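You operate a simulated robot arm through the tools that you are given. There is no shell and no other tool. Be economical: measure what you need, move in short steps, check, and stop when the job is done.

Carry out the task below with a simulated two-armed robot. There is one attempt and no reset: what you move stays moved.

Task
On the top of the desk, fold the rag in half.

The check looks at the end state, three seconds after you hand in, the way a careful person would. Anything else that was tipped, shoved, dropped, spilled or broken makes it a failure. Flat cloth is picked up by pressing the open fingertips on it (5 to 10 N) and closing them slowly along it; thin cloth reads only 2 to 8 mm in the jaws.

Robot
Two 7-joint arms with two-finger parallel grippers on one trunk, on a base that drives. Base frame: it is fixed to the floor where the robot stands at the start and does not move with it; the origin is under the middle of the robot, x ahead of it, y to its left, z up; the surface under the hand at the start is at about z = 76. Readings come in cm, rad, newtons and seconds.
The left shoulder is at the start at [7, 13.4, 105.1], the right one opposite. With the tool pointing down near the work surface each hand reaches from about 18 to 66 cm from the robot's upright axis, wherever it stands, measured 20 degrees to its own side. Places, roughly: top of the desk [40, -30, 80]. Payload 1.57 kg a hand.
Tool frame (each hand has its own): the origin (TCP) lies between the finger pads and is the grasp point; the fingertips stand 3 cm ahead of it; z points along the fingers, y is the line along which they close. Largest opening 8 cm; finger width 1.7, thickness 1.2; the body of the gripper, 4 by 8.2 cm, starts 8 cm behind the TCP.
Orientation is that of the tool frame in the base frame, as a unit quaternion [x, y, z, w]. With the fingers straight down and closing along the base's y, the tool's x points along the base's -x, its y along +y and its z along -z.

Tools
- The arms move only by the tool send_rows. It takes "left_plan", "right_plan" or both (then of equal length, played together; a hand with none holds still); each is a list of rows, each an object of numbers (a shift or turn left out is 0, a gripper value left out holds the last): "dx", "dy", "dz": the shift along the tool's x, y, z in mm; "wx", "wy", "wz": the turn, a rotation vector about the tool's x, y, z in rad; "claw": the opening, from 0 (shut) to 1 (fully open). In form: [{"dx": .., "dy": .., "dz": .., "wx": .., "wy": .., "wz": .., "claw": ..}, ...]. A call has 1 to 12 rows; each row shifts and turns the commanded pose from where the row before left it, along the tool's axes as they then stand. Rows are played at 5 a second. More than 5 cm and 0.15 rad between two rows, or a gripper value outside its range, and nothing of the call is played. Where a pose cannot be reached the arm comes as near as it can. A force on the tool above 40 N (or 10 N above the force at the start of the call, whichever is more), or a blocked arm, ends the call early, and 0.2 s more pass. Each finger travels about 15.3 cm/s and halts on what it meets, pressing with about 31 N; the grip force reading is that of the motor and also rises with nothing between the fingers. The clock runs only during rows and for 0.2 s after the last one: add rows that do not move to give the fingers time. It gives the time, the measured TCP pose, the force on the tool (base axes), the opening and the grip force at its end, in the units of the frame above (readings bear some noise), with the torque about the TCP (base axes, N m) and any sound that the robot's microphone picked up.
- Cameras (640 x 400 px; columns grow to the right, rows downward): "scene" is now at [9.98, -5.37, 125.04]; the picture's right is [-0.75, -0.66, 0.00], its down [-0.54, 0.61, -0.58] and it looks along [0.38, -0.43, -0.82] (base axes); focal length 214 px, centre (320, 200). "left" rides on the left gripper at [7.2, 0.7, -12.2] in its tool frame; the picture's right is [-0.09, 1.00, 0.00], its down [-0.84, -0.08, -0.54] and it looks along [-0.54, -0.05, 0.84] (tool axes); focal length 238 px, centre (320, 200). "right" rides on the right gripper at [7.2, -0.7, -12.2] in its tool frame; the picture's right is [0.09, 1.00, 0.00], its down [-0.84, 0.08, -0.54] and it looks along [-0.54, 0.05, 0.84] (tool axes); focal length 238 px, centre (320, 200). There is no depth. A picture from a camera that has moved, and an enlarged one, comes with that camera's place and axes in the base frame and with its lens.
- grab_frame(camera): a new picture of that camera. No time passes.
- move_column(by): slides the trunk up (or, below 0, down) by that many cm; the arms and the scene camera ride with it, the base frame stays. It gives what a move gives, with no picture.
- steer(legs): drives the robot by 1 to 6 legs, each [ahead, left, turn to the left] in cm, cm and rad, along the robot's own axes; the way and the turn of a leg run together, so that a leg with both is an arc; at most 150 cm and 3.142 rad a leg. The arms and the cameras ride along, it lands a little off, and it stops where it bumps. It gives what a move gives.
- turn_head(pan, tilt): turns the head with the scene camera to pan (to the left, within 1.501 rad either way) and tilt (down, from -0.506 to 1.204), counted from straight ahead of the robot. It gives what a move gives.
- enlarge(camera, box): a new picture of the part [left, top, right, bottom] of that camera's present view, enlarged. No time passes.
- finish_job(): hands the job in; it is judged then, once.

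Work in short steps. Places have to be worked out from the pictures, the camera data and where the tool is seen: move nearer, look again, correct. Check each grasp and each placing, and mend what went wrong. You have 120 turns and 92 pictures in all, those below and enlarged ones among them. Open the grippers and draw the arms clear of the work before you hand the job in, unless the task says otherwise; then end with one line.

The tools are called after "Request:" as name(argument=value, ...) on one line, values as JSON. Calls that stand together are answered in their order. send_rows: Moves the arms, as the interface text tells. Its arguments: {"type":"object","properties":{"left_plan":{"type":"array"},"right_plan":{"type":"array"}},"required":[]} The other tools are called the same way: move_column (by) slides the trunk up or down; steer (legs) drives the base; turn_head (pan, tilt) turns the head that bears the scene camera; grab_frame (camera) takes a picture; enlarge (camera, box) takes an enlarged picture of a part of a camera's view; finish_job () hands the job in.

At the start:

```text
time_s: 0.0
left_ee_pos: [43.25, 16.03, 100.12]
left_tcp_rot: [0.0, 1.0, 0.0, 0.0]
left_force: [0.1, 0.4, 0.2]
left_ft_torque: [0.0, 0.0, 0.02]
left_gripper_width: 8.0
left_finger_force: 0.0
right_ee_pos: [42.06, -16.16, 96.5]
right_tcp_rot: [0.0, 1.0, 0.0, 0.001]
right_force: [0.7, -0.5, -0.1]
right_ft_torque: [0.03, -0.03, 0.01]
right_gripper_width: 7.99
right_finger_force: 0.1
trunk travel left (down, up): [-62.5, 31.5]
robot x, y, heading: [-0.02, 0.03, -0.0]
head pan, tilt: [-0.846, 0.956]
```

scene: 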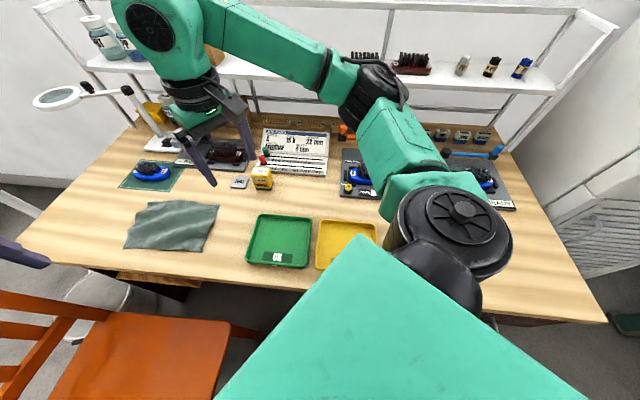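
right: 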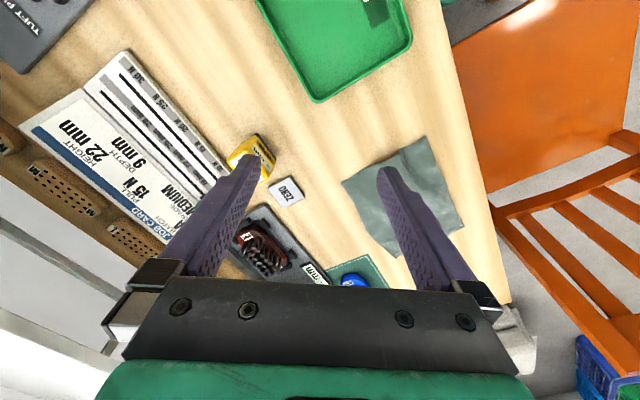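
left: 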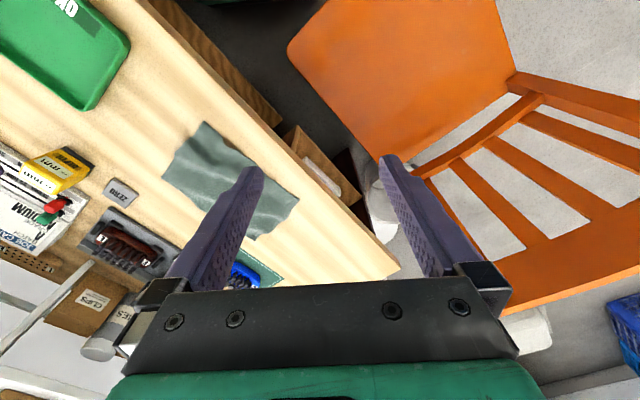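

I'll look closer at the rag to find its shape and corners (roughly centred at x 55, y 0).

Request:
enlarge(camera="scene", box=[80, 140, 320, 290])

Request:
enlarge(camera="left", box=[80, 80, 400, 280])

```text
2.67 times, centred on (200, 215) of scene
camera zoom: at [9.98, -5.37, 125.04], right [-0.75, -0.66, 0.0], down [-0.54, 0.61, -0.58], along [0.38, -0.43, -0.82], focal length 572 px, centre (640, 160)
```

zoom: 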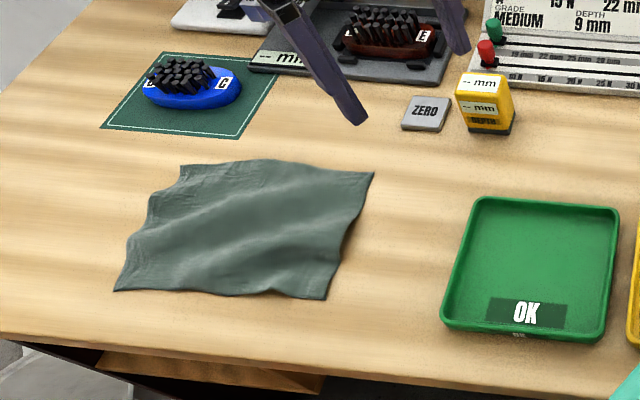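

```text
2.00 times, centred on (240, 180) of left
camera zoom: at [36.11, 16.84, 112.1], right [0.09, 1.0, 0.0], down [0.84, -0.08, 0.54], along [0.54, -0.05, -0.84], focal length 477 px, centre (480, 240)
```

zoom: 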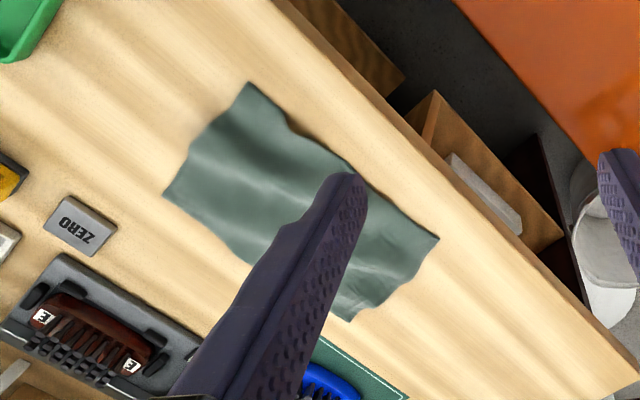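

The rag is about 20 × 13 cm. Both views agree on the corners: C(43.7,-1.4), B(52,-11.4), D(58.6,11), A(68.5,1.5), with the table at about z 76. I'll turn the robot right by 0.5 rad so both arms reach the long edges.

Request:
steer(legs=[[0, 0, -0.5]])

```text
time_s: 1.8
left_ee_pos: [45.69, -6.53, 100.14]
left_tcp_rot: [0.247, 0.969, 0.0, 0.0]
left_force: [-0.3, -0.2, 1.1]
left_ft_torque: [-0.01, 0.0, 0.03]
left_gripper_width: 8.0
left_finger_force: 0.1
right_ee_pos: [29.03, -34.21, 96.62]
right_tcp_rot: [0.248, 0.969, 0.0, 0.001]
right_force: [0.2, -0.7, -0.6]
right_ft_torque: [-0.03, 0.02, 0.0]
right_gripper_width: 7.99
right_finger_force: 0.2
trunk travel left (down, up): [-62.5, 31.5]
robot x, y, heading: [-0.11, 0.02, -0.504]
head pan, tilt: [-0.846, 0.956]
```

Turn done. Next I bring both hands to hover above the near long edge, left near D and right near C, with the jaws aligned to the edge.

Request:
send_rows(left_plan=[{"dx": -4, "dy": 23.5, "claw": 0.45}, {"dx": -4, "dy": 23.5}, {"dx": -4, "dy": 23.5}, {"dx": -4, "dy": 23.5}, {"dx": -4, "dy": 23.5}, {"dx": -4, "dy": 23.5}, {"dx": -4, "dy": 23.5}, {"dx": -4, "dy": 23.5}, {"wz": 0.126, "dz": 20}, {"wz": 0.126, "dz": 20}, {"wz": 0.125, "dz": 15}, {}], right_plan=[{"dx": 1, "dy": 30, "claw": 0.45}, {"dx": 1, "dy": 30}, {"dx": 1, "dy": 30}, {"dx": 1, "dy": 30}, {"dx": 1, "dy": 30}, {"dx": 1, "dy": 30}, {"dx": 1, "dy": 30}, {"dx": 1, "dy": 30}, {"wz": 0.126, "dz": 0}, {"wz": 0.126, "dz": 0}, {"wz": 0.125, "dz": 0}, {}])

Request:
turn_head(pan=0.35, tilt=0.85)

Request:
grab_frame(camera="scene")

Request:
grab_frame(camera="left")

Request:
grab_frame(camera="right")

```text
time_s: 4.4
left_ee_pos: [57.37, 8.28, 94.44]
left_tcp_rot: [0.425, 0.905, 0.0, 0.0]
left_force: [0.0, 0.8, -1.0]
left_ft_torque: [-0.01, -0.02, -0.01]
left_gripper_width: 3.58
left_finger_force: 0.1
right_ee_pos: [39.95, -12.85, 96.56]
right_tcp_rot: [0.426, 0.905, 0.001, 0.001]
right_force: [0.7, 0.0, 0.4]
right_ft_torque: [0.0, -0.03, 0.02]
right_gripper_width: 3.59
right_finger_force: 0.1
trunk travel left (down, up): [-62.5, 31.5]
robot x, y, heading: [-0.71, 0.01, -0.501]
head pan, tilt: [-0.846, 0.956]
```

```text
time_s: 5.8
left_ee_pos: [57.37, 8.36, 94.36]
left_tcp_rot: [0.425, 0.905, -0.001, 0.0]
left_force: [0.1, 0.3, -1.2]
left_ft_torque: [0.0, 0.0, 0.01]
left_gripper_width: 3.62
left_finger_force: 0.0
right_ee_pos: [40.02, -12.88, 96.52]
right_tcp_rot: [0.425, 0.905, 0.0, 0.0]
right_force: [-0.8, 0.3, -0.1]
right_ft_torque: [0.01, 0.04, 0.01]
right_gripper_width: 3.62
right_finger_force: 0.1
trunk travel left (down, up): [-62.5, 31.5]
robot x, y, heading: [0.14, -0.09, -0.498]
head pan, tilt: [0.351, 0.85]
```

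```text
86 pictures are left
camera scene: at [12.31, -3.52, 125.84], right [-0.15, -0.99, 0.0], down [-0.74, 0.11, -0.66], along [0.65, -0.1, -0.75], focal length 214 px, centre (320, 200)
```

scene: 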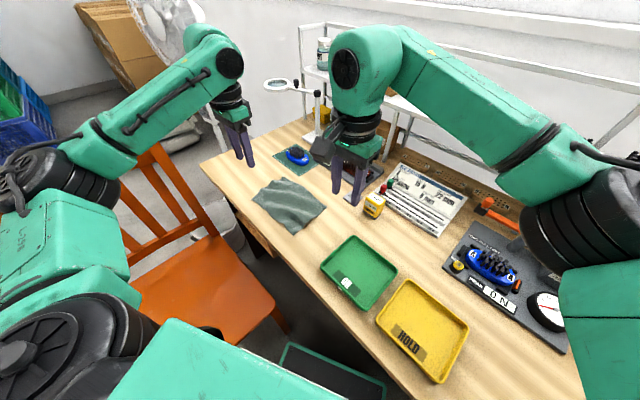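

```text
85 pictures are left
camera left: at [53.31, 14.44, 106.51], right [0.82, 0.57, 0.0], down [0.48, -0.69, 0.54], along [0.31, -0.45, -0.84], focal length 238 px, centre (320, 200)
```

left: 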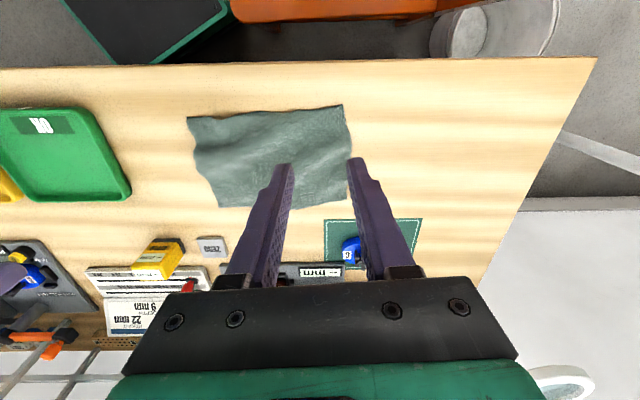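

```text
84 pictures are left
camera right: at [34.86, -7.89, 108.74], right [0.71, 0.71, 0.0], down [0.59, -0.59, 0.54], along [0.38, -0.38, -0.84], focal length 238 px, centre (320, 200)
```

right: 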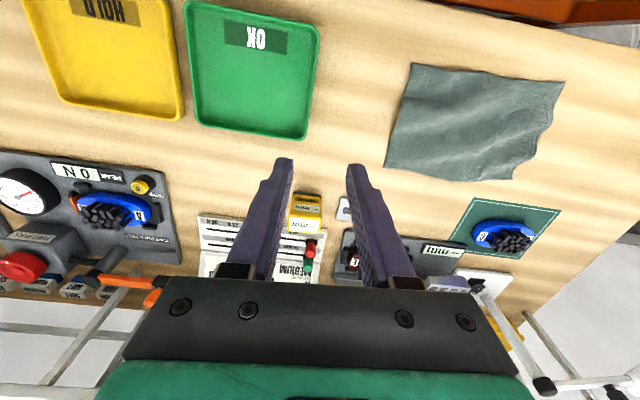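

The rag corners refine to C(44,-1.1), D(58.9,11), B(52.2,-11.6), A(67.5,0.5). I move the right hand over its pinch spot and lower both to just above the cloth.

Request:
send_rows(left_plan=[{}, {}, {}, {}, {"dz": 20}, {"dz": 20}, {"dz": 20}, {"dz": 20}, {"dz": 20}, {"dz": 12}, {}], right_plan=[{"dx": 13, "dy": 34}, {"dx": 13, "dy": 34}, {"dx": 13, "dy": 34}, {"dx": 14, "dy": 34}, {"dz": 24}, {"dz": 24}, {"dz": 24}, {"dz": 24}, {"dz": 24}, {"dz": 14}, {}])

Request:
grab_frame(camera="left")

Request:
grab_frame(camera="right")

```text
time_s: 8.2
left_ee_pos: [57.44, 8.44, 83.22]
left_tcp_rot: [0.424, 0.906, 0.0, 0.0]
left_force: [0.8, 1.1, 1.2]
left_ft_torque: [0.02, 0.01, -0.03]
left_gripper_width: 3.58
left_finger_force: 0.0
right_ee_pos: [44.22, -3.78, 83.59]
right_tcp_rot: [0.425, 0.905, 0.0, 0.0]
right_force: [-0.7, -0.1, 0.9]
right_ft_torque: [-0.02, 0.01, 0.0]
right_gripper_width: 3.6
right_finger_force: 0.0
right hand out of reach, approached as far as the arm can: row 3, 4
trunk travel left (down, up): [-62.5, 31.5]
robot x, y, heading: [0.29, -0.05, -0.498]
head pan, tilt: [0.351, 0.85]
```

```text
83 pictures are left
camera left: at [53.5, 14.35, 95.28], right [0.82, 0.57, 0.0], down [0.48, -0.69, 0.54], along [0.31, -0.45, -0.84], focal length 238 px, centre (320, 200)
```

left: 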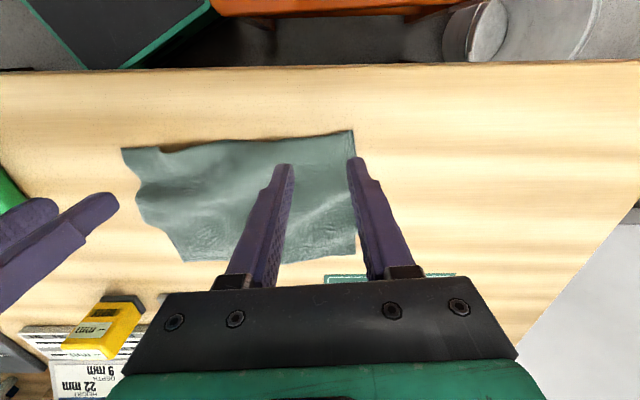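

```text
82 pictures are left
camera right: at [39.11, 1.13, 95.7], right [0.71, 0.71, 0.0], down [0.59, -0.59, 0.54], along [0.38, -0.38, -0.84], focal length 238 px, centre (320, 200)
```

right: 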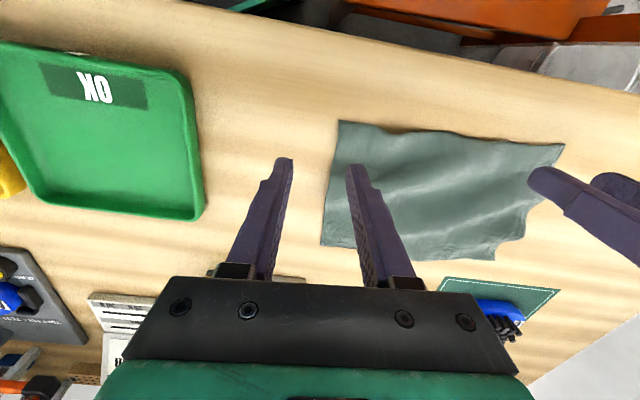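

The right hand can't reach that far across the body. I'll lift both hands and turn back left about 0.25 rad with a few cm forward, which balances reach for both.

Request:
send_rows(left_plan=[{"dz": -30}, {"dz": -30}, {"dz": -30}, {"dz": -30}, {}], right_plan=[{"dz": -30}, {"dz": -30}, {"dz": -30}, {"dz": -30}, {}])

Request:
steer(legs=[[0, 0, 0.25], [3, 0, 0]])

```text
time_s: 9.4
left_ee_pos: [57.66, 8.27, 95.22]
left_tcp_rot: [0.424, 0.906, -0.001, -0.002]
left_force: [0.7, 0.5, -0.1]
left_ft_torque: [-0.01, 0.03, 0.03]
left_gripper_width: 3.59
left_finger_force: 0.1
right_ee_pos: [44.27, -3.84, 95.53]
right_tcp_rot: [0.424, 0.905, 0.0, 0.0]
right_force: [0.7, -0.3, 0.9]
right_ft_torque: [0.01, 0.02, -0.01]
right_gripper_width: 3.6
right_finger_force: 0.1
trunk travel left (down, up): [-62.5, 31.5]
robot x, y, heading: [0.26, -0.09, -0.501]
head pan, tilt: [0.351, 0.85]
```

```text
time_s: 11.1
left_ee_pos: [56.55, 21.65, 95.39]
left_tcp_rot: [0.308, 0.951, 0.001, 0.002]
left_force: [-0.2, 0.9, -0.3]
left_ft_torque: [-0.01, -0.03, 0.0]
left_gripper_width: 3.57
left_finger_force: 0.0
right_ee_pos: [46.45, 6.54, 95.66]
right_tcp_rot: [0.307, 0.952, 0.001, 0.001]
right_force: [-0.5, 0.0, -0.2]
right_ft_torque: [0.04, -0.03, 0.0]
right_gripper_width: 3.63
right_finger_force: 0.0
trunk travel left (down, up): [-62.5, 31.5]
robot x, y, heading: [2.97, -0.88, -0.244]
head pan, tilt: [0.351, 0.85]
```

New heading is -0.244. Before gripping, I test that both hands can reach the far-edge placing spots (left 64.4,-0.5; right 53.8,-8.8) at low height.

Request:
send_rows(left_plan=[{"dx": -38.6, "dy": -26.6}, {"dx": -38.6, "dy": -26.6}, {"dx": -38.6, "dy": -26.6}, {"dx": -38.6, "dy": -26.6}, {"dx": -38.6, "dy": -26.6}, {"wz": 0.13}, {"wz": 0.13}, {"dz": 30}, {"dz": 30}, {"dz": 30}, {}], right_plan=[{"dx": -29.8, "dy": -16.2}, {"dx": -29.8, "dy": -16.2}, {"dx": -29.8, "dy": -16.2}, {"dx": -29.8, "dy": -16.2}, {"dx": -29.8, "dy": -16.2}, {"wz": 0.13}, {"wz": 0.13}, {"dz": 30}, {"dz": 30}, {"dz": 30}, {}])

Request:
grab_frame(camera="left")

```text
time_s: 13.5
left_ee_pos: [64.86, -0.38, 86.54]
left_tcp_rot: [0.427, 0.904, 0.001, 0.0]
left_force: [-1.0, 0.4, 0.5]
left_ft_torque: [-0.01, -0.03, -0.06]
left_gripper_width: 3.57
left_finger_force: 0.0
right_ee_pos: [53.89, -9.01, 86.59]
right_tcp_rot: [0.429, 0.903, -0.001, 0.0]
right_force: [1.0, 0.0, -0.9]
right_ft_torque: [0.01, -0.02, -0.03]
right_gripper_width: 3.58
right_finger_force: 0.1
trunk travel left (down, up): [-62.5, 31.5]
robot x, y, heading: [2.96, -0.55, -0.249]
head pan, tilt: [0.351, 0.85]
```

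```text
81 pictures are left
camera left: at [60.68, 5.7, 98.55], right [0.83, 0.56, 0.0], down [0.47, -0.7, 0.54], along [0.3, -0.45, -0.84], focal length 238 px, centre (320, 200)
```

left: 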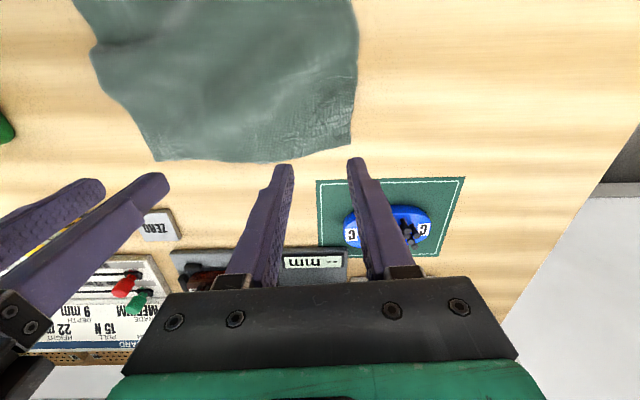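

Both far spots are reachable and the A/B corner estimates held up. Now both hands go back over the near edge and down close to the cloth.

Request:
send_rows(left_plan=[{"dx": 28.5, "dy": -1}, {"dx": 28.5, "dy": -1}, {"dx": 28.5, "dy": -1}, {"dx": 28.5, "dy": -1}, {"dz": 20}, {"dz": 20}, {"dz": 10}, {}, {}], right_plan=[{"dx": 28, "dy": 1}, {"dx": 28, "dy": 1}, {"dx": 28, "dy": 1}, {"dx": 28, "dy": 1}, {"dz": 20}, {"dz": 20}, {"dz": 10}, {}, {}])

Request:
grab_frame(camera="left")

Request:
grab_frame(camera="right")

```text
time_s: 15.5
left_ee_pos: [57.03, 8.14, 81.31]
left_tcp_rot: [0.427, 0.904, 0.001, -0.001]
left_force: [0.3, -0.9, 0.3]
left_ft_torque: [-0.03, 0.04, 0.01]
left_gripper_width: 3.6
left_finger_force: 0.0
right_ee_pos: [47.11, 0.11, 81.45]
right_tcp_rot: [0.429, 0.904, 0.0, 0.0]
right_force: [0.2, 0.3, -0.1]
right_ft_torque: [0.0, 0.02, 0.02]
right_gripper_width: 3.63
right_finger_force: 0.1
trunk travel left (down, up): [-62.5, 31.5]
robot x, y, heading: [2.67, -0.87, -0.251]
head pan, tilt: [0.351, 0.85]
```

```text
80 pictures are left
camera left: at [53.01, 14.16, 93.36], right [0.83, 0.56, 0.0], down [0.47, -0.7, 0.54], along [0.3, -0.45, -0.84], focal length 238 px, centre (320, 200)
```

left: 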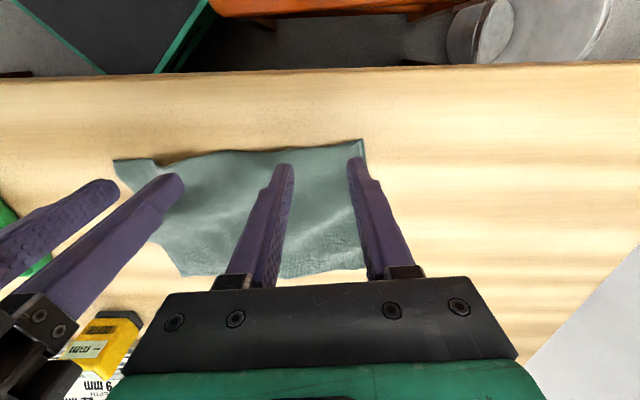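

```text
79 pictures are left
camera right: at [42.05, 5.22, 93.74], right [0.71, 0.7, 0.0], down [0.59, -0.6, 0.54], along [0.38, -0.39, -0.84], focal length 238 px, centre (320, 200)
```

right: 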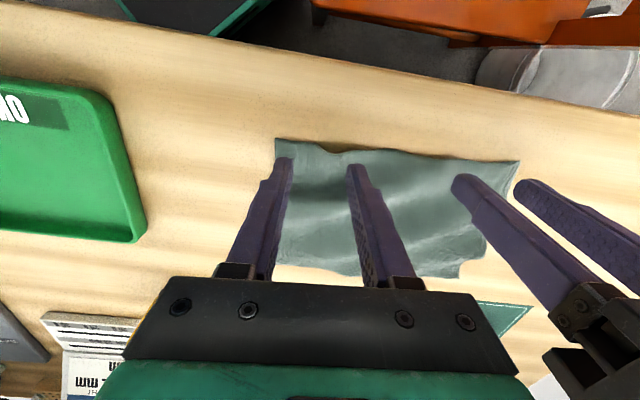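

Hands are placed well; I shift each inward 4 mm and descend gently toward contact.

Request:
send_rows(left_plan=[{"dy": -4}, {"dz": 5}, {"dz": 5}, {"dz": 5}, {"dz": 3}, {}], right_plan=[{"dy": 4}, {"dz": 5}, {"dz": 5}, {"dz": 5}, {"dz": 3}, {}])

```text
time_s: 16.9
left_ee_pos: [56.8, 8.19, 79.47]
left_tcp_rot: [0.425, 0.905, 0.0, -0.001]
left_force: [0.0, -0.6, -0.1]
left_ft_torque: [0.03, 0.01, -0.02]
left_gripper_width: 3.6
left_finger_force: 0.1
right_ee_pos: [47.57, 0.46, 79.74]
right_tcp_rot: [0.429, 0.903, 0.0, 0.0]
right_force: [-0.1, -0.1, 0.4]
right_ft_torque: [0.01, 0.01, -0.03]
right_gripper_width: 3.58
right_finger_force: 0.1
trunk travel left (down, up): [-62.5, 31.5]
robot x, y, heading: [3.22, -0.88, -0.248]
head pan, tilt: [0.351, 0.85]
```

No contact yet; continuing down in small steps.

Request:
send_rows(left_plan=[{"dz": 2}, {"dz": 2}, {}], right_plan=[{"dz": 2}, {"dz": 2}, {"dz": 1}])

```text
time_s: 17.7
left_ee_pos: [56.76, 8.17, 79.16]
left_tcp_rot: [0.424, 0.906, 0.001, 0.0]
left_force: [0.6, 0.3, 4.9]
left_ft_torque: [-0.05, -0.01, 0.0]
left_gripper_width: 3.58
left_finger_force: 0.1
right_ee_pos: [47.58, 0.34, 79.39]
right_tcp_rot: [0.429, 0.903, 0.001, 0.0]
right_force: [0.6, -0.5, -0.6]
right_ft_torque: [0.0, 0.02, 0.04]
right_gripper_width: 3.62
right_finger_force: 0.0
trunk travel left (down, up): [-62.5, 31.5]
robot x, y, heading: [3.16, -0.53, -0.25]
head pan, tilt: [0.351, 0.85]
```

Left is in contact at about 5 N; the right needs a few more mm.

Request:
send_rows(left_plan=[{"dz": 0.7}, {}, {}], right_plan=[{"dz": 2}, {"dz": 1.5}, {}])

```text
time_s: 18.5
left_ee_pos: [56.77, 8.1, 79.2]
left_tcp_rot: [0.425, 0.905, 0.003, 0.0]
left_force: [5.6, -1.6, 24.9]
left_ft_torque: [-0.32, 0.08, 0.08]
left_gripper_width: 3.43
left_finger_force: 0.1
right_ee_pos: [47.35, 0.39, 79.38]
right_tcp_rot: [0.43, 0.903, 0.003, 0.001]
right_force: [0.4, 0.3, 0.2]
right_ft_torque: [0.0, 0.03, 0.02]
right_gripper_width: 3.61
right_finger_force: 0.0
trunk travel left (down, up): [-62.5, 31.5]
robot x, y, heading: [3.34, -0.99, -0.248]
head pan, tilt: [0.351, 0.85]
```

Left is now too hard (25 N), so I back it off a little while the right continues.

Request:
send_rows(left_plan=[{"dz": -0.7}, {"dz": -0.4}, {}], right_plan=[{"dz": 1}, {"dz": 0.7}, {}])

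```text
time_s: 19.3
left_ee_pos: [56.44, 8.19, 79.18]
left_tcp_rot: [0.424, 0.906, 0.003, -0.003]
left_force: [2.3, -2.6, 15.3]
left_ft_torque: [-0.15, -0.08, 0.01]
left_gripper_width: 3.47
left_finger_force: 0.0
right_ee_pos: [47.42, 0.27, 79.13]
right_tcp_rot: [0.429, 0.903, 0.004, 0.002]
right_force: [-0.6, -0.7, 13.9]
right_ft_torque: [-0.18, 0.2, -0.04]
right_gripper_width: 3.61
right_finger_force: 0.1
trunk travel left (down, up): [-62.5, 31.5]
robot x, y, heading: [3.47, -1.08, -0.248]
head pan, tilt: [0.351, 0.85]
```

Right now presses too, at 14 N. I ease both slightly to reach 5–10 N.

Request:
send_rows(left_plan=[{"dz": -0.5}, {}], right_plan=[{"dz": -0.3}, {}])

```text
time_s: 19.9
left_ee_pos: [56.56, 8.36, 79.23]
left_tcp_rot: [0.423, 0.906, 0.002, -0.003]
left_force: [1.0, -0.3, 1.5]
left_ft_torque: [0.03, 0.01, 0.01]
left_gripper_width: 3.56
left_finger_force: 0.0
right_ee_pos: [47.53, 0.34, 79.07]
right_tcp_rot: [0.43, 0.903, 0.003, 0.002]
right_force: [1.3, -0.4, 21.8]
right_ft_torque: [-0.25, 0.34, 0.0]
right_gripper_width: 3.59
right_finger_force: 0.1
trunk travel left (down, up): [-62.5, 31.5]
robot x, y, heading: [2.85, -0.93, -0.243]
head pan, tilt: [0.351, 0.85]
```

Fine trim again: left slightly down, right slightly up.

Request:
send_rows(left_plan=[{"dz": 0.3}, {}, {}, {}], right_plan=[{"dz": -0.6}, {}, {}, {}])

```text
time_s: 20.9
left_ee_pos: [56.62, 8.26, 79.28]
left_tcp_rot: [0.424, 0.906, 0.002, 0.001]
left_force: [0.0, -0.1, -0.3]
left_ft_torque: [-0.03, -0.01, 0.0]
left_gripper_width: 3.56
left_finger_force: 0.0
right_ee_pos: [47.33, 0.38, 79.08]
right_tcp_rot: [0.43, 0.903, 0.002, 0.001]
right_force: [1.9, 0.7, 25.7]
right_ft_torque: [-0.19, 0.27, 0.03]
right_gripper_width: 3.59
right_finger_force: 0.3
trunk travel left (down, up): [-62.5, 31.5]
robot x, y, heading: [2.83, -0.55, -0.25]
head pan, tilt: [0.351, 0.85]
```

Still settling; left +0.7 mm, right −1 mm.

Request:
send_rows(left_plan=[{"dz": 0.6}, {}, {}, {}], right_plan=[{"dz": -0.8}, {}, {}, {}])

```text
time_s: 21.9
left_ee_pos: [56.56, 8.15, 79.22]
left_tcp_rot: [0.424, 0.905, 0.001, 0.0]
left_force: [1.3, 0.0, -0.3]
left_ft_torque: [-0.01, 0.02, 0.0]
left_gripper_width: 3.61
left_finger_force: 0.2
right_ee_pos: [47.36, 0.36, 79.16]
right_tcp_rot: [0.429, 0.903, 0.001, 0.001]
right_force: [5.5, 1.9, 29.9]
right_ft_torque: [-0.13, 0.13, 0.02]
right_gripper_width: 3.49
right_finger_force: 0.1
trunk travel left (down, up): [-62.5, 31.5]
robot x, y, heading: [3.22, -0.58, -0.248]
head pan, tilt: [0.351, 0.85]
```

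Right force still hasn't dropped, so I withdraw it more and add to the left.

Request:
send_rows(left_plan=[{"dz": 0.5}, {}, {}], right_plan=[{"dz": -1.0}, {}, {}])

```text
time_s: 22.7
left_ee_pos: [56.7, 8.21, 79.33]
left_tcp_rot: [0.424, 0.906, 0.001, 0.0]
left_force: [-0.6, -0.3, 0.2]
left_ft_torque: [0.0, 0.03, -0.01]
left_gripper_width: 3.59
left_finger_force: 0.0
right_ee_pos: [47.34, 0.26, 79.08]
right_tcp_rot: [0.429, 0.903, 0.0, 0.0]
right_force: [4.0, 2.3, 24.0]
right_ft_torque: [0.07, -0.06, 0.03]
right_gripper_width: 3.52
right_finger_force: 0.0
trunk travel left (down, up): [-62.5, 31.5]
robot x, y, heading: [3.0, -0.45, -0.247]
head pan, tilt: [0.351, 0.85]
```

Trimming once more in the same directions.

Request:
send_rows(left_plan=[{"dz": 0.7}, {}, {}, {}], right_plan=[{"dz": -0.8}, {}, {}, {}])

```text
time_s: 23.7
left_ee_pos: [56.78, 8.17, 79.22]
left_tcp_rot: [0.424, 0.906, 0.0, 0.001]
left_force: [0.2, -0.4, 0.5]
left_ft_torque: [0.05, 0.02, -0.02]
left_gripper_width: 3.6
left_finger_force: 0.1
right_ee_pos: [47.31, 0.37, 79.19]
right_tcp_rot: [0.429, 0.903, -0.001, 0.001]
right_force: [0.9, 2.3, 14.0]
right_ft_torque: [0.15, -0.04, -0.01]
right_gripper_width: 3.61
right_finger_force: 0.1
trunk travel left (down, up): [-62.5, 31.5]
robot x, y, heading: [2.99, -1.03, -0.245]
head pan, tilt: [0.351, 0.85]
```

Right is down to 14 N and still falling, so I leave it almost still and step the left down.

Request:
send_rows(left_plan=[{"dz": 0.6}, {}, {}, {}], right_plan=[{"dz": -0.2}, {}, {}, {}])

```text
time_s: 24.7
left_ee_pos: [56.71, 8.25, 79.19]
left_tcp_rot: [0.424, 0.906, 0.0, 0.002]
left_force: [0.5, 0.1, 0.4]
left_ft_torque: [0.01, 0.01, 0.02]
left_gripper_width: 3.61
left_finger_force: 0.0
right_ee_pos: [47.34, 0.28, 78.98]
right_tcp_rot: [0.429, 0.903, -0.001, 0.001]
right_force: [-0.5, 1.1, 8.6]
right_ft_torque: [0.1, 0.0, -0.04]
right_gripper_width: 3.59
right_finger_force: 0.1
trunk travel left (down, up): [-62.5, 31.5]
robot x, y, heading: [2.92, -0.94, -0.245]
head pan, tilt: [0.351, 0.85]
```

Right presses at 8.6 N. I close the right jaws slowly along the cloth.

Request:
send_rows(right_plan=[{"claw": 0.4}, {"claw": 0.35}, {"claw": 0.3}, {"claw": 0.25}, {"claw": 0.2}, {"claw": 0.15}, {"claw": 0.1}, {"claw": 0.06}, {"claw": 0.03}, {"claw": 0.0}, {}, {}])

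Request:
grab_frame(camera="right")

```text
time_s: 27.3
left_ee_pos: [56.68, 8.23, 79.16]
left_tcp_rot: [0.423, 0.906, 0.001, 0.001]
left_force: [0.3, -0.6, 6.8]
left_ft_torque: [-0.06, 0.03, 0.0]
left_gripper_width: 3.59
left_finger_force: 0.0
right_ee_pos: [47.5, 0.37, 79.14]
right_tcp_rot: [0.429, 0.903, 0.002, 0.001]
right_force: [0.9, 0.0, 0.1]
right_ft_torque: [0.05, 0.0, 0.01]
right_gripper_width: 0.22
right_finger_force: 23.1
trunk travel left (down, up): [-62.5, 31.5]
robot x, y, heading: [2.86, -0.98, -0.251]
head pan, tilt: [0.351, 0.85]
```

```text
78 pictures are left
camera right: at [42.37, 5.37, 91.37], right [0.71, 0.7, 0.0], down [0.59, -0.6, 0.54], along [0.38, -0.39, -0.84], focal length 238 px, centre (320, 200)
```

right: 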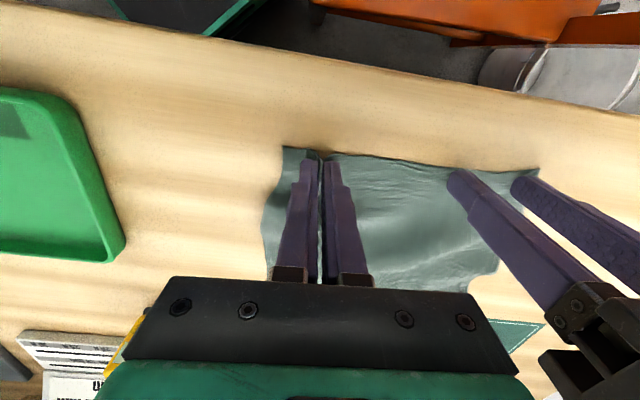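

Right holds cloth (2.2 mm, and a ruck shows between the tips), and the left has settled at 6.8 N. Now I close the left slowly with a slight bias downward.

Request:
send_rows(left_plan=[{"claw": 0.4}, {"claw": 0.35, "dz": 0.1}, {"claw": 0.3}, {"claw": 0.25, "dz": 0.1}, {"claw": 0.2}, {"claw": 0.15}, {"claw": 0.1}, {"claw": 0.06}, {"claw": 0.03}, {"claw": 0.0}, {}, {}])

Request:
grab_frame(camera="left")

```text
time_s: 29.9
left_ee_pos: [56.77, 7.96, 79.13]
left_tcp_rot: [0.425, 0.905, 0.0, 0.002]
left_force: [-7.0, -7.1, 10.7]
left_ft_torque: [-0.27, 0.19, 0.03]
left_gripper_width: 0.23
left_finger_force: 23.3
right_ee_pos: [47.37, 0.32, 79.1]
right_tcp_rot: [0.428, 0.904, 0.001, 0.0]
right_force: [6.4, 6.3, 0.1]
right_ft_torque: [0.22, -0.2, 0.07]
right_gripper_width: 0.22
right_finger_force: 24.4
trunk travel left (down, up): [-62.5, 31.5]
robot x, y, heading: [2.95, -0.69, -0.253]
head pan, tilt: [0.351, 0.85]
```

```text
77 pictures are left
camera left: at [52.66, 14.12, 91.19], right [0.82, 0.57, 0.0], down [0.47, -0.69, 0.54], along [0.31, -0.45, -0.84], focal length 238 px, centre (320, 200)
```

left: 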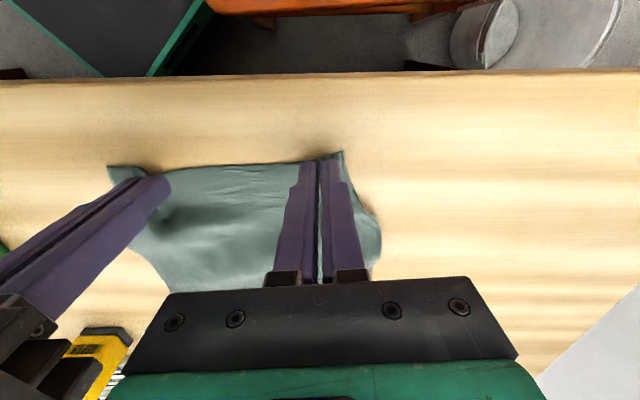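

Both hands hold the cloth edge, pulling it about 9 N taut. I relax that by 3 mm each, then lift along the first half of an arc and look.

Request:
send_rows(left_plan=[{"dy": -3}, {"dx": -1.7, "dz": -8.9}, {"dx": -1.7, "dz": -8.9}, {"dx": -5, "dz": -7.8}, {"dx": -5, "dz": -7.8}, {"dx": -7.6, "dz": -5.8}, {"dx": -7.6, "dz": -5.8}, {"dx": -9.3, "dz": -3.1}, {"dx": -9.3, "dz": -3.1}, {}], right_plan=[{"dy": 3}, {"dx": -1.7, "dz": -8.9}, {"dx": -1.7, "dz": -8.9}, {"dx": -5, "dz": -7.8}, {"dx": -5, "dz": -7.8}, {"dx": -7.6, "dz": -5.8}, {"dx": -7.6, "dz": -5.8}, {"dx": -9.3, "dz": -3.1}, {"dx": -9.3, "dz": -3.1}, {}])

Request:
grab_frame(camera="left")

Request:
grab_frame(camera="scene")

```text
time_s: 32.1
left_ee_pos: [59.92, 5.01, 84.1]
left_tcp_rot: [0.415, 0.91, -0.002, -0.003]
left_force: [-5.3, -5.9, 0.9]
left_ft_torque: [-0.24, 0.16, 0.05]
left_gripper_width: 0.24
left_finger_force: 23.6
right_ee_pos: [50.58, -2.76, 84.24]
right_tcp_rot: [0.425, 0.905, 0.0, -0.001]
right_force: [6.1, 5.9, -0.7]
right_ft_torque: [0.22, -0.16, 0.08]
right_gripper_width: 0.22
right_finger_force: 23.9
trunk travel left (down, up): [-62.5, 31.5]
robot x, y, heading: [2.99, -0.24, -0.247]
head pan, tilt: [0.351, 0.85]
```

```text
76 pictures are left
camera left: at [55.76, 10.92, 96.17], right [0.81, 0.58, -0.01], down [0.49, -0.68, 0.54], along [0.31, -0.44, -0.84], focal length 238 px, centre (320, 200)
```

left: 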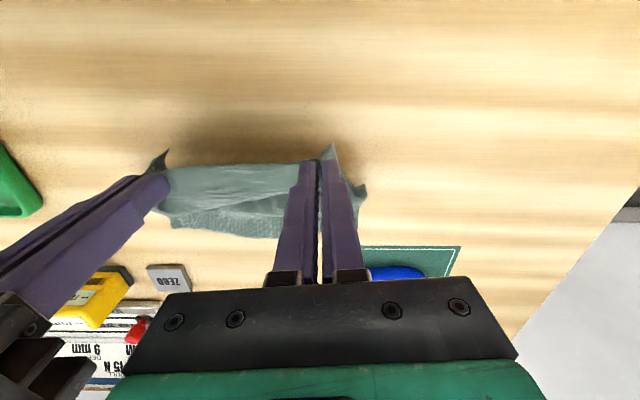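

```text
75 pictures are left
camera scene: at [15.74, -1.1, 125.84], right [0.1, -0.99, 0.0], down [-0.75, -0.08, -0.66], along [0.66, 0.07, -0.75], focal length 214 px, centre (320, 200)
```

scene: 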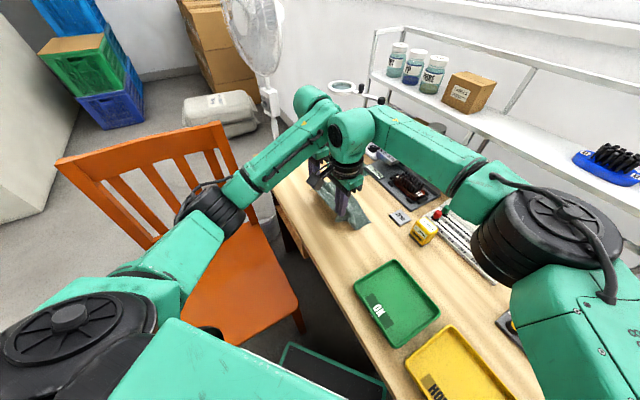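

The edge is taut between the hands and the far edge (B) hasn't moved. I ease the tension a bit more and complete the arc over to the far edge.

Request:
send_rows(left_plan=[{"dy": -2.5}, {"dx": -9.9}, {"dx": -9.9}, {"dx": -9.3, "dz": 3.1}, {"dx": -9.3, "dz": 3.1}, {"dx": -7.6, "dz": 5.8}, {"dx": -7.6, "dz": 5.8}, {"dx": -5, "dz": 7.8}, {"dx": -5, "dz": 7.8}, {"dx": -3, "dz": 5}, {}], right_plan=[{"dy": 2.5}, {"dx": -9.9}, {"dx": -9.9}, {"dx": -9.3, "dz": 3.1}, {"dx": -9.3, "dz": 3.1}, {"dx": -7.6, "dz": 5.8}, {"dx": -7.6, "dz": 5.8}, {"dx": -5, "dz": 7.8}, {"dx": -5, "dz": 7.8}, {"dx": -3, "dz": 5}, {}])

Request:
grab_frame(camera="left")

Request:
grab_frame(camera="right")

```text
time_s: 34.5
left_ee_pos: [63.87, 0.92, 79.54]
left_tcp_rot: [0.403, 0.915, -0.004, -0.01]
left_force: [-18.5, -24.3, 2.7]
left_ft_torque: [-0.73, 0.56, 0.25]
left_gripper_width: 0.25
left_finger_force: 23.7
right_ee_pos: [55.01, -8.23, 80.53]
right_tcp_rot: [0.43, 0.903, 0.003, 0.002]
right_force: [17.6, 24.4, -1.4]
right_ft_torque: [0.78, -0.54, 0.28]
right_gripper_width: 0.29
right_finger_force: 24.4
trunk travel left (down, up): [-62.5, 31.5]
robot x, y, heading: [3.01, -0.41, -0.25]
head pan, tilt: [0.351, 0.85]
```

```text
74 pictures are left
camera left: at [59.91, 6.68, 91.74], right [0.8, 0.6, -0.02], down [0.52, -0.67, 0.53], along [0.31, -0.43, -0.85], focal length 238 px, centre (320, 200)
```

left: 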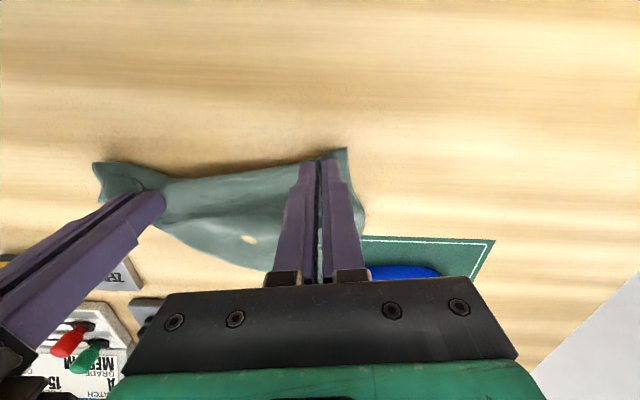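

```text
73 pictures are left
camera right: at [50.08, -3.15, 92.68], right [0.71, 0.7, 0.01], down [0.59, -0.6, 0.54], along [0.38, -0.38, -0.84], focal length 238 px, centre (320, 200)
```

right: 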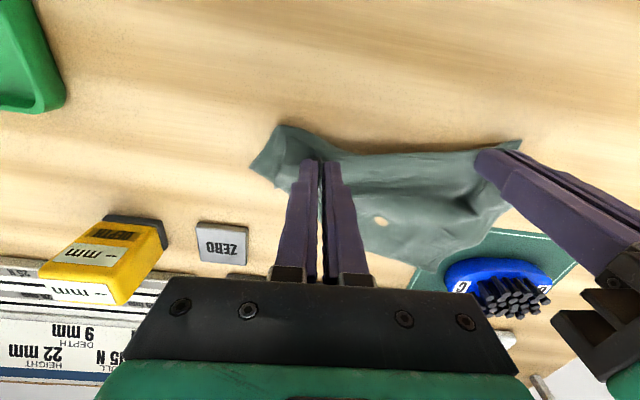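

Tension has risen to 30 N and the left hand lags about 1.5 cm. I look closer at the cloth before correcting.

Request:
enlarge(camera="right", box=[230, 100, 550, 300])

Request:
enlarge(camera="left", box=[80, 130, 400, 330])

```text
2.00 times, centred on (390, 200) of right
camera zoom: at [50.08, -3.15, 92.68], right [0.71, 0.7, 0.01], down [0.59, -0.6, 0.54], along [0.38, -0.38, -0.84], focal length 477 px, centre (180, 200)
```

zoom: 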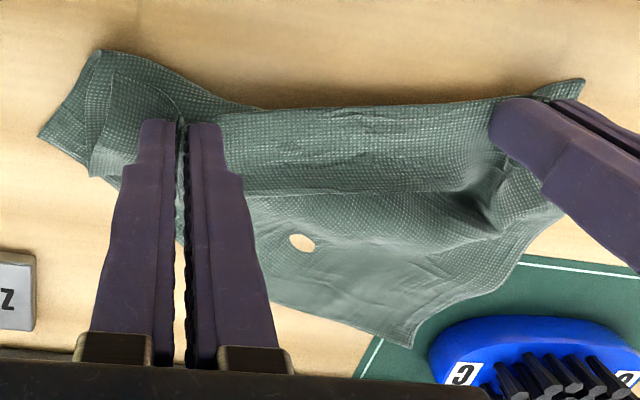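

```text
2.00 times, centred on (240, 230) of left
camera zoom: at [59.91, 6.68, 91.74], right [0.8, 0.6, -0.02], down [0.52, -0.67, 0.53], along [0.31, -0.43, -0.85], focal length 477 px, centre (480, 140)
```

zoom: 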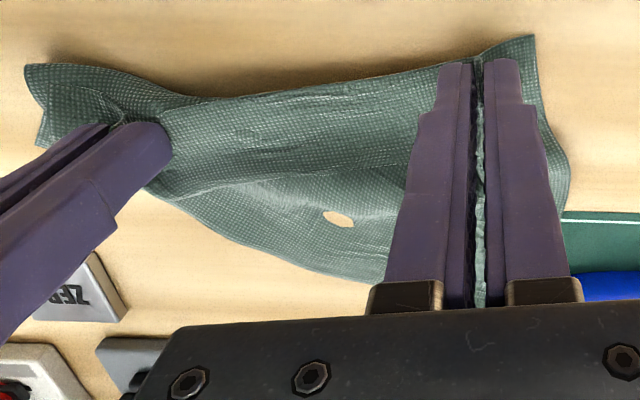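

The left hand's yaw drifted, so the hands diverged, tensioned the cloth and dragged the lower layer askew. I relax the tension, square the left hand, and lift the cloth straight up to reset.

Request:
send_rows(left_plan=[{"dy": -4, "wz": 0.03}, {"dy": -3, "wz": 0.03}, {}, {"dz": -10, "dx": -5}, {"dz": -15, "dx": -5}, {"dz": -15}, {"dz": -15}, {"dz": -15}, {}], right_plan=[{"dy": 3}, {"dy": 2}, {}, {"dz": -10}, {"dz": -15}, {"dz": -15}, {"dz": -15}, {"dz": -15}, {}])

Request:
grab_frame(camera="left")

Request:
grab_frame(camera="right")

Request:
enlarge(camera="scene", box=[260, 120, 460, 245])

```text
time_s: 36.7
left_ee_pos: [64.43, 0.87, 86.67]
left_tcp_rot: [0.421, 0.907, -0.01, -0.009]
left_force: [-14.1, -19.4, 2.4]
left_ft_torque: [-0.67, 0.45, 0.16]
left_gripper_width: 0.26
left_finger_force: 23.4
right_ee_pos: [56.03, -8.21, 87.69]
right_tcp_rot: [0.435, 0.9, 0.007, 0.001]
right_force: [13.6, 19.6, -2.0]
right_ft_torque: [0.65, -0.43, 0.23]
right_gripper_width: 0.28
right_finger_force: 24.0
trunk travel left (down, up): [-62.5, 31.5]
robot x, y, heading: [3.15, -0.9, -0.25]
head pan, tilt: [0.351, 0.85]
stopped in row 9 (left hand): the arm was blocked; the commanded pose is now the measured one
```

```text
70 pictures are left
camera left: at [60.68, 6.99, 98.82], right [0.82, 0.57, -0.03], down [0.49, -0.68, 0.54], along [0.29, -0.45, -0.84], focal length 238 px, centre (320, 200)
```

left: 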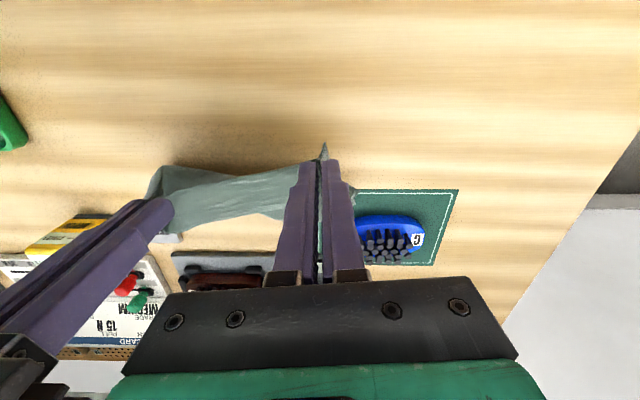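

```text
69 pictures are left
camera right: at [50.94, -3.28, 99.83], right [0.72, 0.69, 0.01], down [0.58, -0.62, 0.54], along [0.38, -0.38, -0.84], focal length 238 px, centre (320, 200)
```

right: 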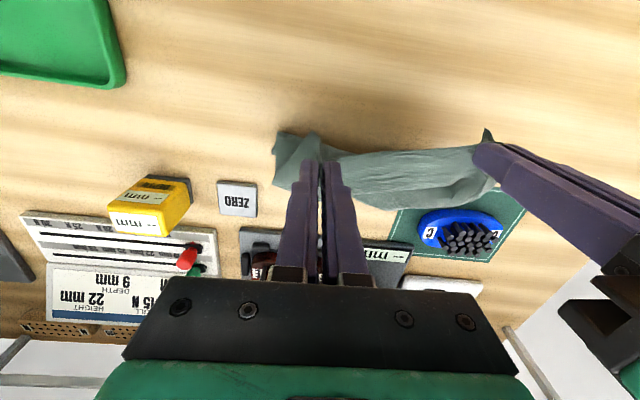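

```text
3.20 times, centred on (360, 182) of scene
camera zoom: at [15.75, -1.13, 125.84], right [0.1, -0.99, 0.0], down [-0.75, -0.08, -0.66], along [0.66, 0.07, -0.75], focal length 686 px, centre (192, 256)
```

zoom: 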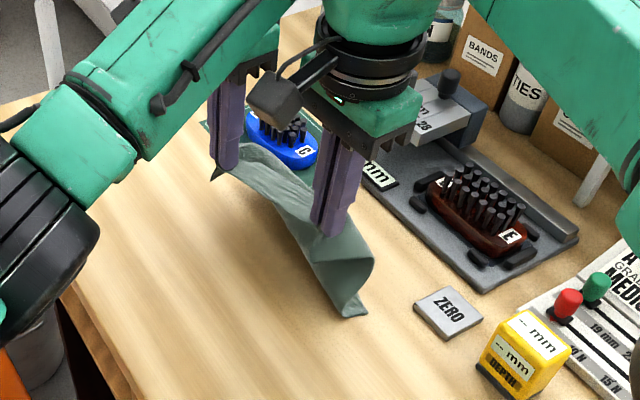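

The cloth is still taut (24 N) between the hands, with the left lagging about 1.8 cm along the fold direction. I bring the hands closer together to slacken it.

Request:
send_rows(left_plan=[{"dy": -4}, {"dy": -4}, {"dx": -8}, {"dx": -8}, {}, {}], right_plan=[{"dy": 4}, {"dy": 4}, {}, {}, {}, {}])

Request:
grab_frame(camera="left")

```text
time_s: 38.1
left_ee_pos: [65.07, 0.22, 86.51]
left_tcp_rot: [0.412, 0.911, -0.008, -0.013]
left_force: [-14.6, -21.2, 3.4]
left_ft_torque: [-0.68, 0.45, 0.18]
left_gripper_width: 0.23
left_finger_force: 23.7
right_ee_pos: [57.18, -9.42, 87.77]
right_tcp_rot: [0.454, 0.891, 0.009, 0.001]
right_force: [14.0, 21.5, -3.4]
right_ft_torque: [0.69, -0.36, 0.26]
right_gripper_width: 0.25
right_finger_force: 23.8
trunk travel left (down, up): [-62.5, 31.5]
robot x, y, heading: [2.99, -0.86, -0.249]
head pan, tilt: [0.351, 0.85]
```

```text
67 pictures are left
camera left: at [61.24, 6.08, 98.65], right [0.81, 0.59, -0.03], down [0.51, -0.68, 0.53], along [0.29, -0.44, -0.85], focal length 238 px, centre (320, 200)
```

left: 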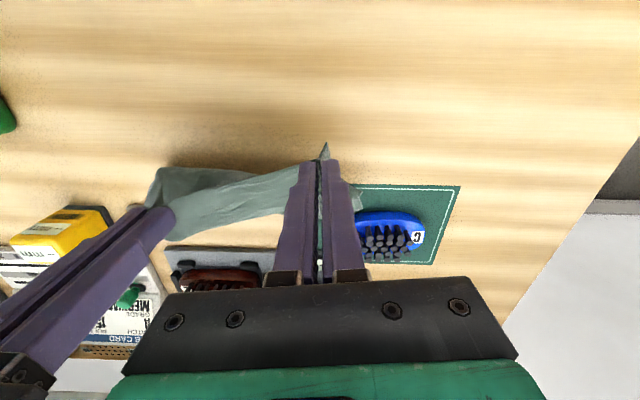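

The hands won't come closer even though commanded, so the wrists must be touching each other near this spot and stretching the cloth. I move both back toward the robot while lowering, laying the cloth flat again.

Request:
send_rows(left_plan=[{"dx": 10, "wz": 0.02}, {"dx": 10, "wz": 0.02}, {"dx": 12, "dz": 5}, {"dx": 12, "dz": 8}, {"dx": 12, "dz": 10}, {"dx": 12, "dz": 12}, {"dx": 12, "dz": 12}, {"dx": 10, "dz": 10}, {"dx": 8, "dz": 6}, {}, {}], right_plan=[{"dx": 10, "wz": -0.027}, {"dx": 10, "wz": -0.027}, {"dx": 12, "dz": 6}, {"dx": 12, "dz": 10}, {"dx": 12, "dz": 12}, {"dx": 12, "dz": 13}, {"dx": 12, "dz": 13}, {"dx": 10, "dz": 13}, {"dx": 8, "dz": 7}, {}, {}])

Request:
grab_frame(camera="left")

Request:
grab_frame(camera="right")

```text
time_s: 40.5
left_ee_pos: [58.85, 7.51, 80.27]
left_tcp_rot: [0.435, 0.901, -0.002, -0.014]
left_force: [-1.4, -1.2, -0.1]
left_ft_torque: [-0.05, 0.0, 0.03]
left_gripper_width: 0.26
left_finger_force: 23.7
right_ee_pos: [50.44, -0.55, 80.65]
right_tcp_rot: [0.415, 0.91, 0.007, 0.001]
right_force: [1.3, 1.1, -0.5]
right_ft_torque: [0.05, -0.07, 0.03]
right_gripper_width: 0.25
right_finger_force: 23.8
trunk travel left (down, up): [-62.5, 31.5]
robot x, y, heading: [3.01, -0.56, -0.251]
head pan, tilt: [0.351, 0.85]
```

```text
66 pictures are left
camera left: at [55.28, 13.61, 92.43], right [0.83, 0.55, -0.02], down [0.48, -0.71, 0.52], along [0.27, -0.45, -0.85], focal length 238 px, centre (320, 200)
```

left: 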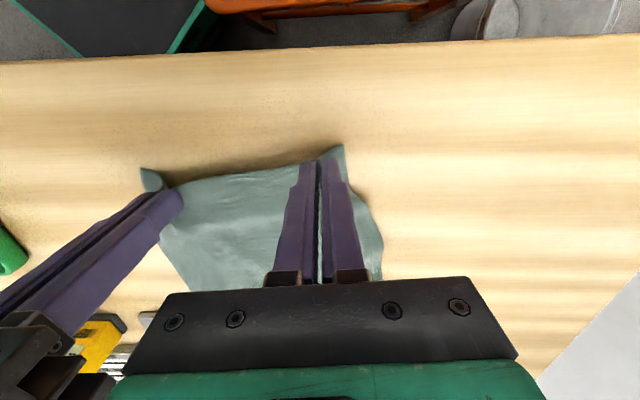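

```text
65 pictures are left
camera right: at [45.11, 4.15, 92.75], right [0.69, 0.72, 0.01], down [0.6, -0.59, 0.54], along [0.4, -0.37, -0.84], focal length 238 px, centre (320, 200)
```

right: 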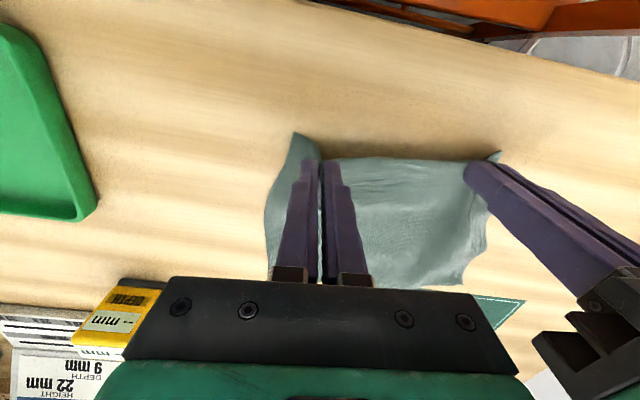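

The cloth is laid back flat near its original place with almost no tension. I release it and will re-grip closer to the corners so the hands stay far enough apart to avoid wrist contact.

Request:
send_rows(left_plan=[{"dz": 4}, {"claw": 0.1}, {"claw": 0.2}, {"claw": 0.3}, {"dz": -20}, {"dz": -40}, {"dz": -40}, {}], right_plan=[{"dz": 6}, {"claw": 0.1}, {"claw": 0.2}, {"claw": 0.3}, {"dz": -20}, {"dz": -40}, {"dz": -40}, {}])

Request:
grab_frame(camera="left")

Request:
grab_frame(camera="right")

Request:
grab_frame(camera="scene")

```text
time_s: 42.3
left_ee_pos: [58.96, 7.25, 90.03]
left_tcp_rot: [0.435, 0.9, -0.006, -0.012]
left_force: [-1.0, -1.1, 0.0]
left_ft_torque: [-0.05, 0.03, 0.0]
left_gripper_width: 2.39
left_finger_force: 0.0
right_ee_pos: [50.22, -0.29, 89.44]
right_tcp_rot: [0.41, 0.912, 0.003, 0.0]
right_force: [0.6, -0.5, 0.8]
right_ft_torque: [-0.01, 0.04, 0.01]
right_gripper_width: 2.37
right_finger_force: 0.1
trunk travel left (down, up): [-62.5, 31.5]
robot x, y, heading: [2.96, -0.64, -0.25]
head pan, tilt: [0.351, 0.85]
```

```text
64 pictures are left
camera left: at [55.45, 13.37, 102.19], right [0.84, 0.55, -0.02], down [0.47, -0.7, 0.53], along [0.27, -0.45, -0.85], focal length 238 px, centre (320, 200)
```

left: 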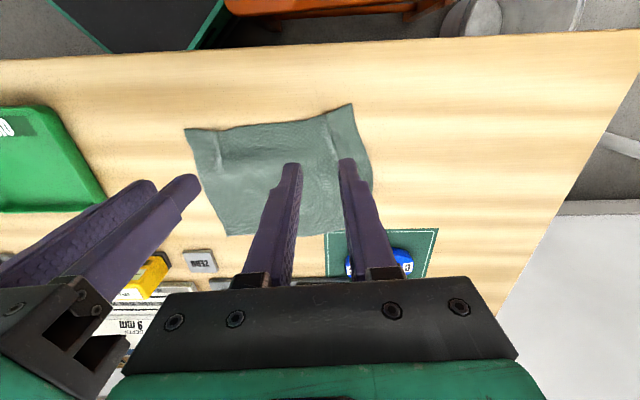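

```text
63 pictures are left
camera right: at [44.93, 4.37, 101.6], right [0.68, 0.73, 0.01], down [0.61, -0.58, 0.54], along [0.4, -0.37, -0.84], focal length 238 px, centre (320, 200)
```

right: 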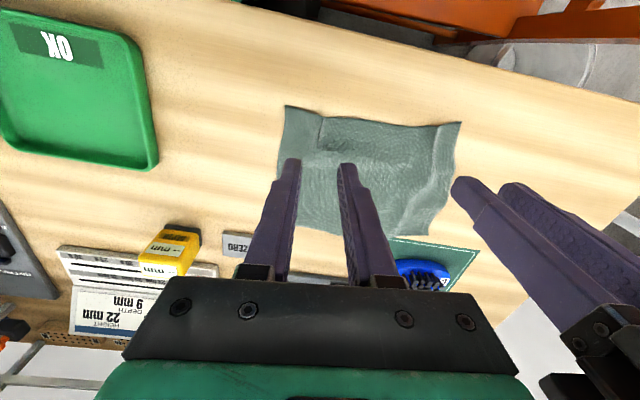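

```text
62 pictures are left
camera scene: at [15.83, -1.11, 125.83], right [0.1, -0.99, 0.0], down [-0.75, -0.08, -0.66], along [0.66, 0.07, -0.75], focal length 214 px, centre (320, 200)
```

scene: 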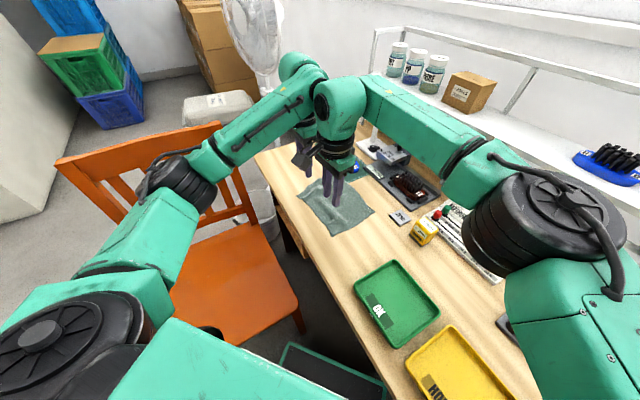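

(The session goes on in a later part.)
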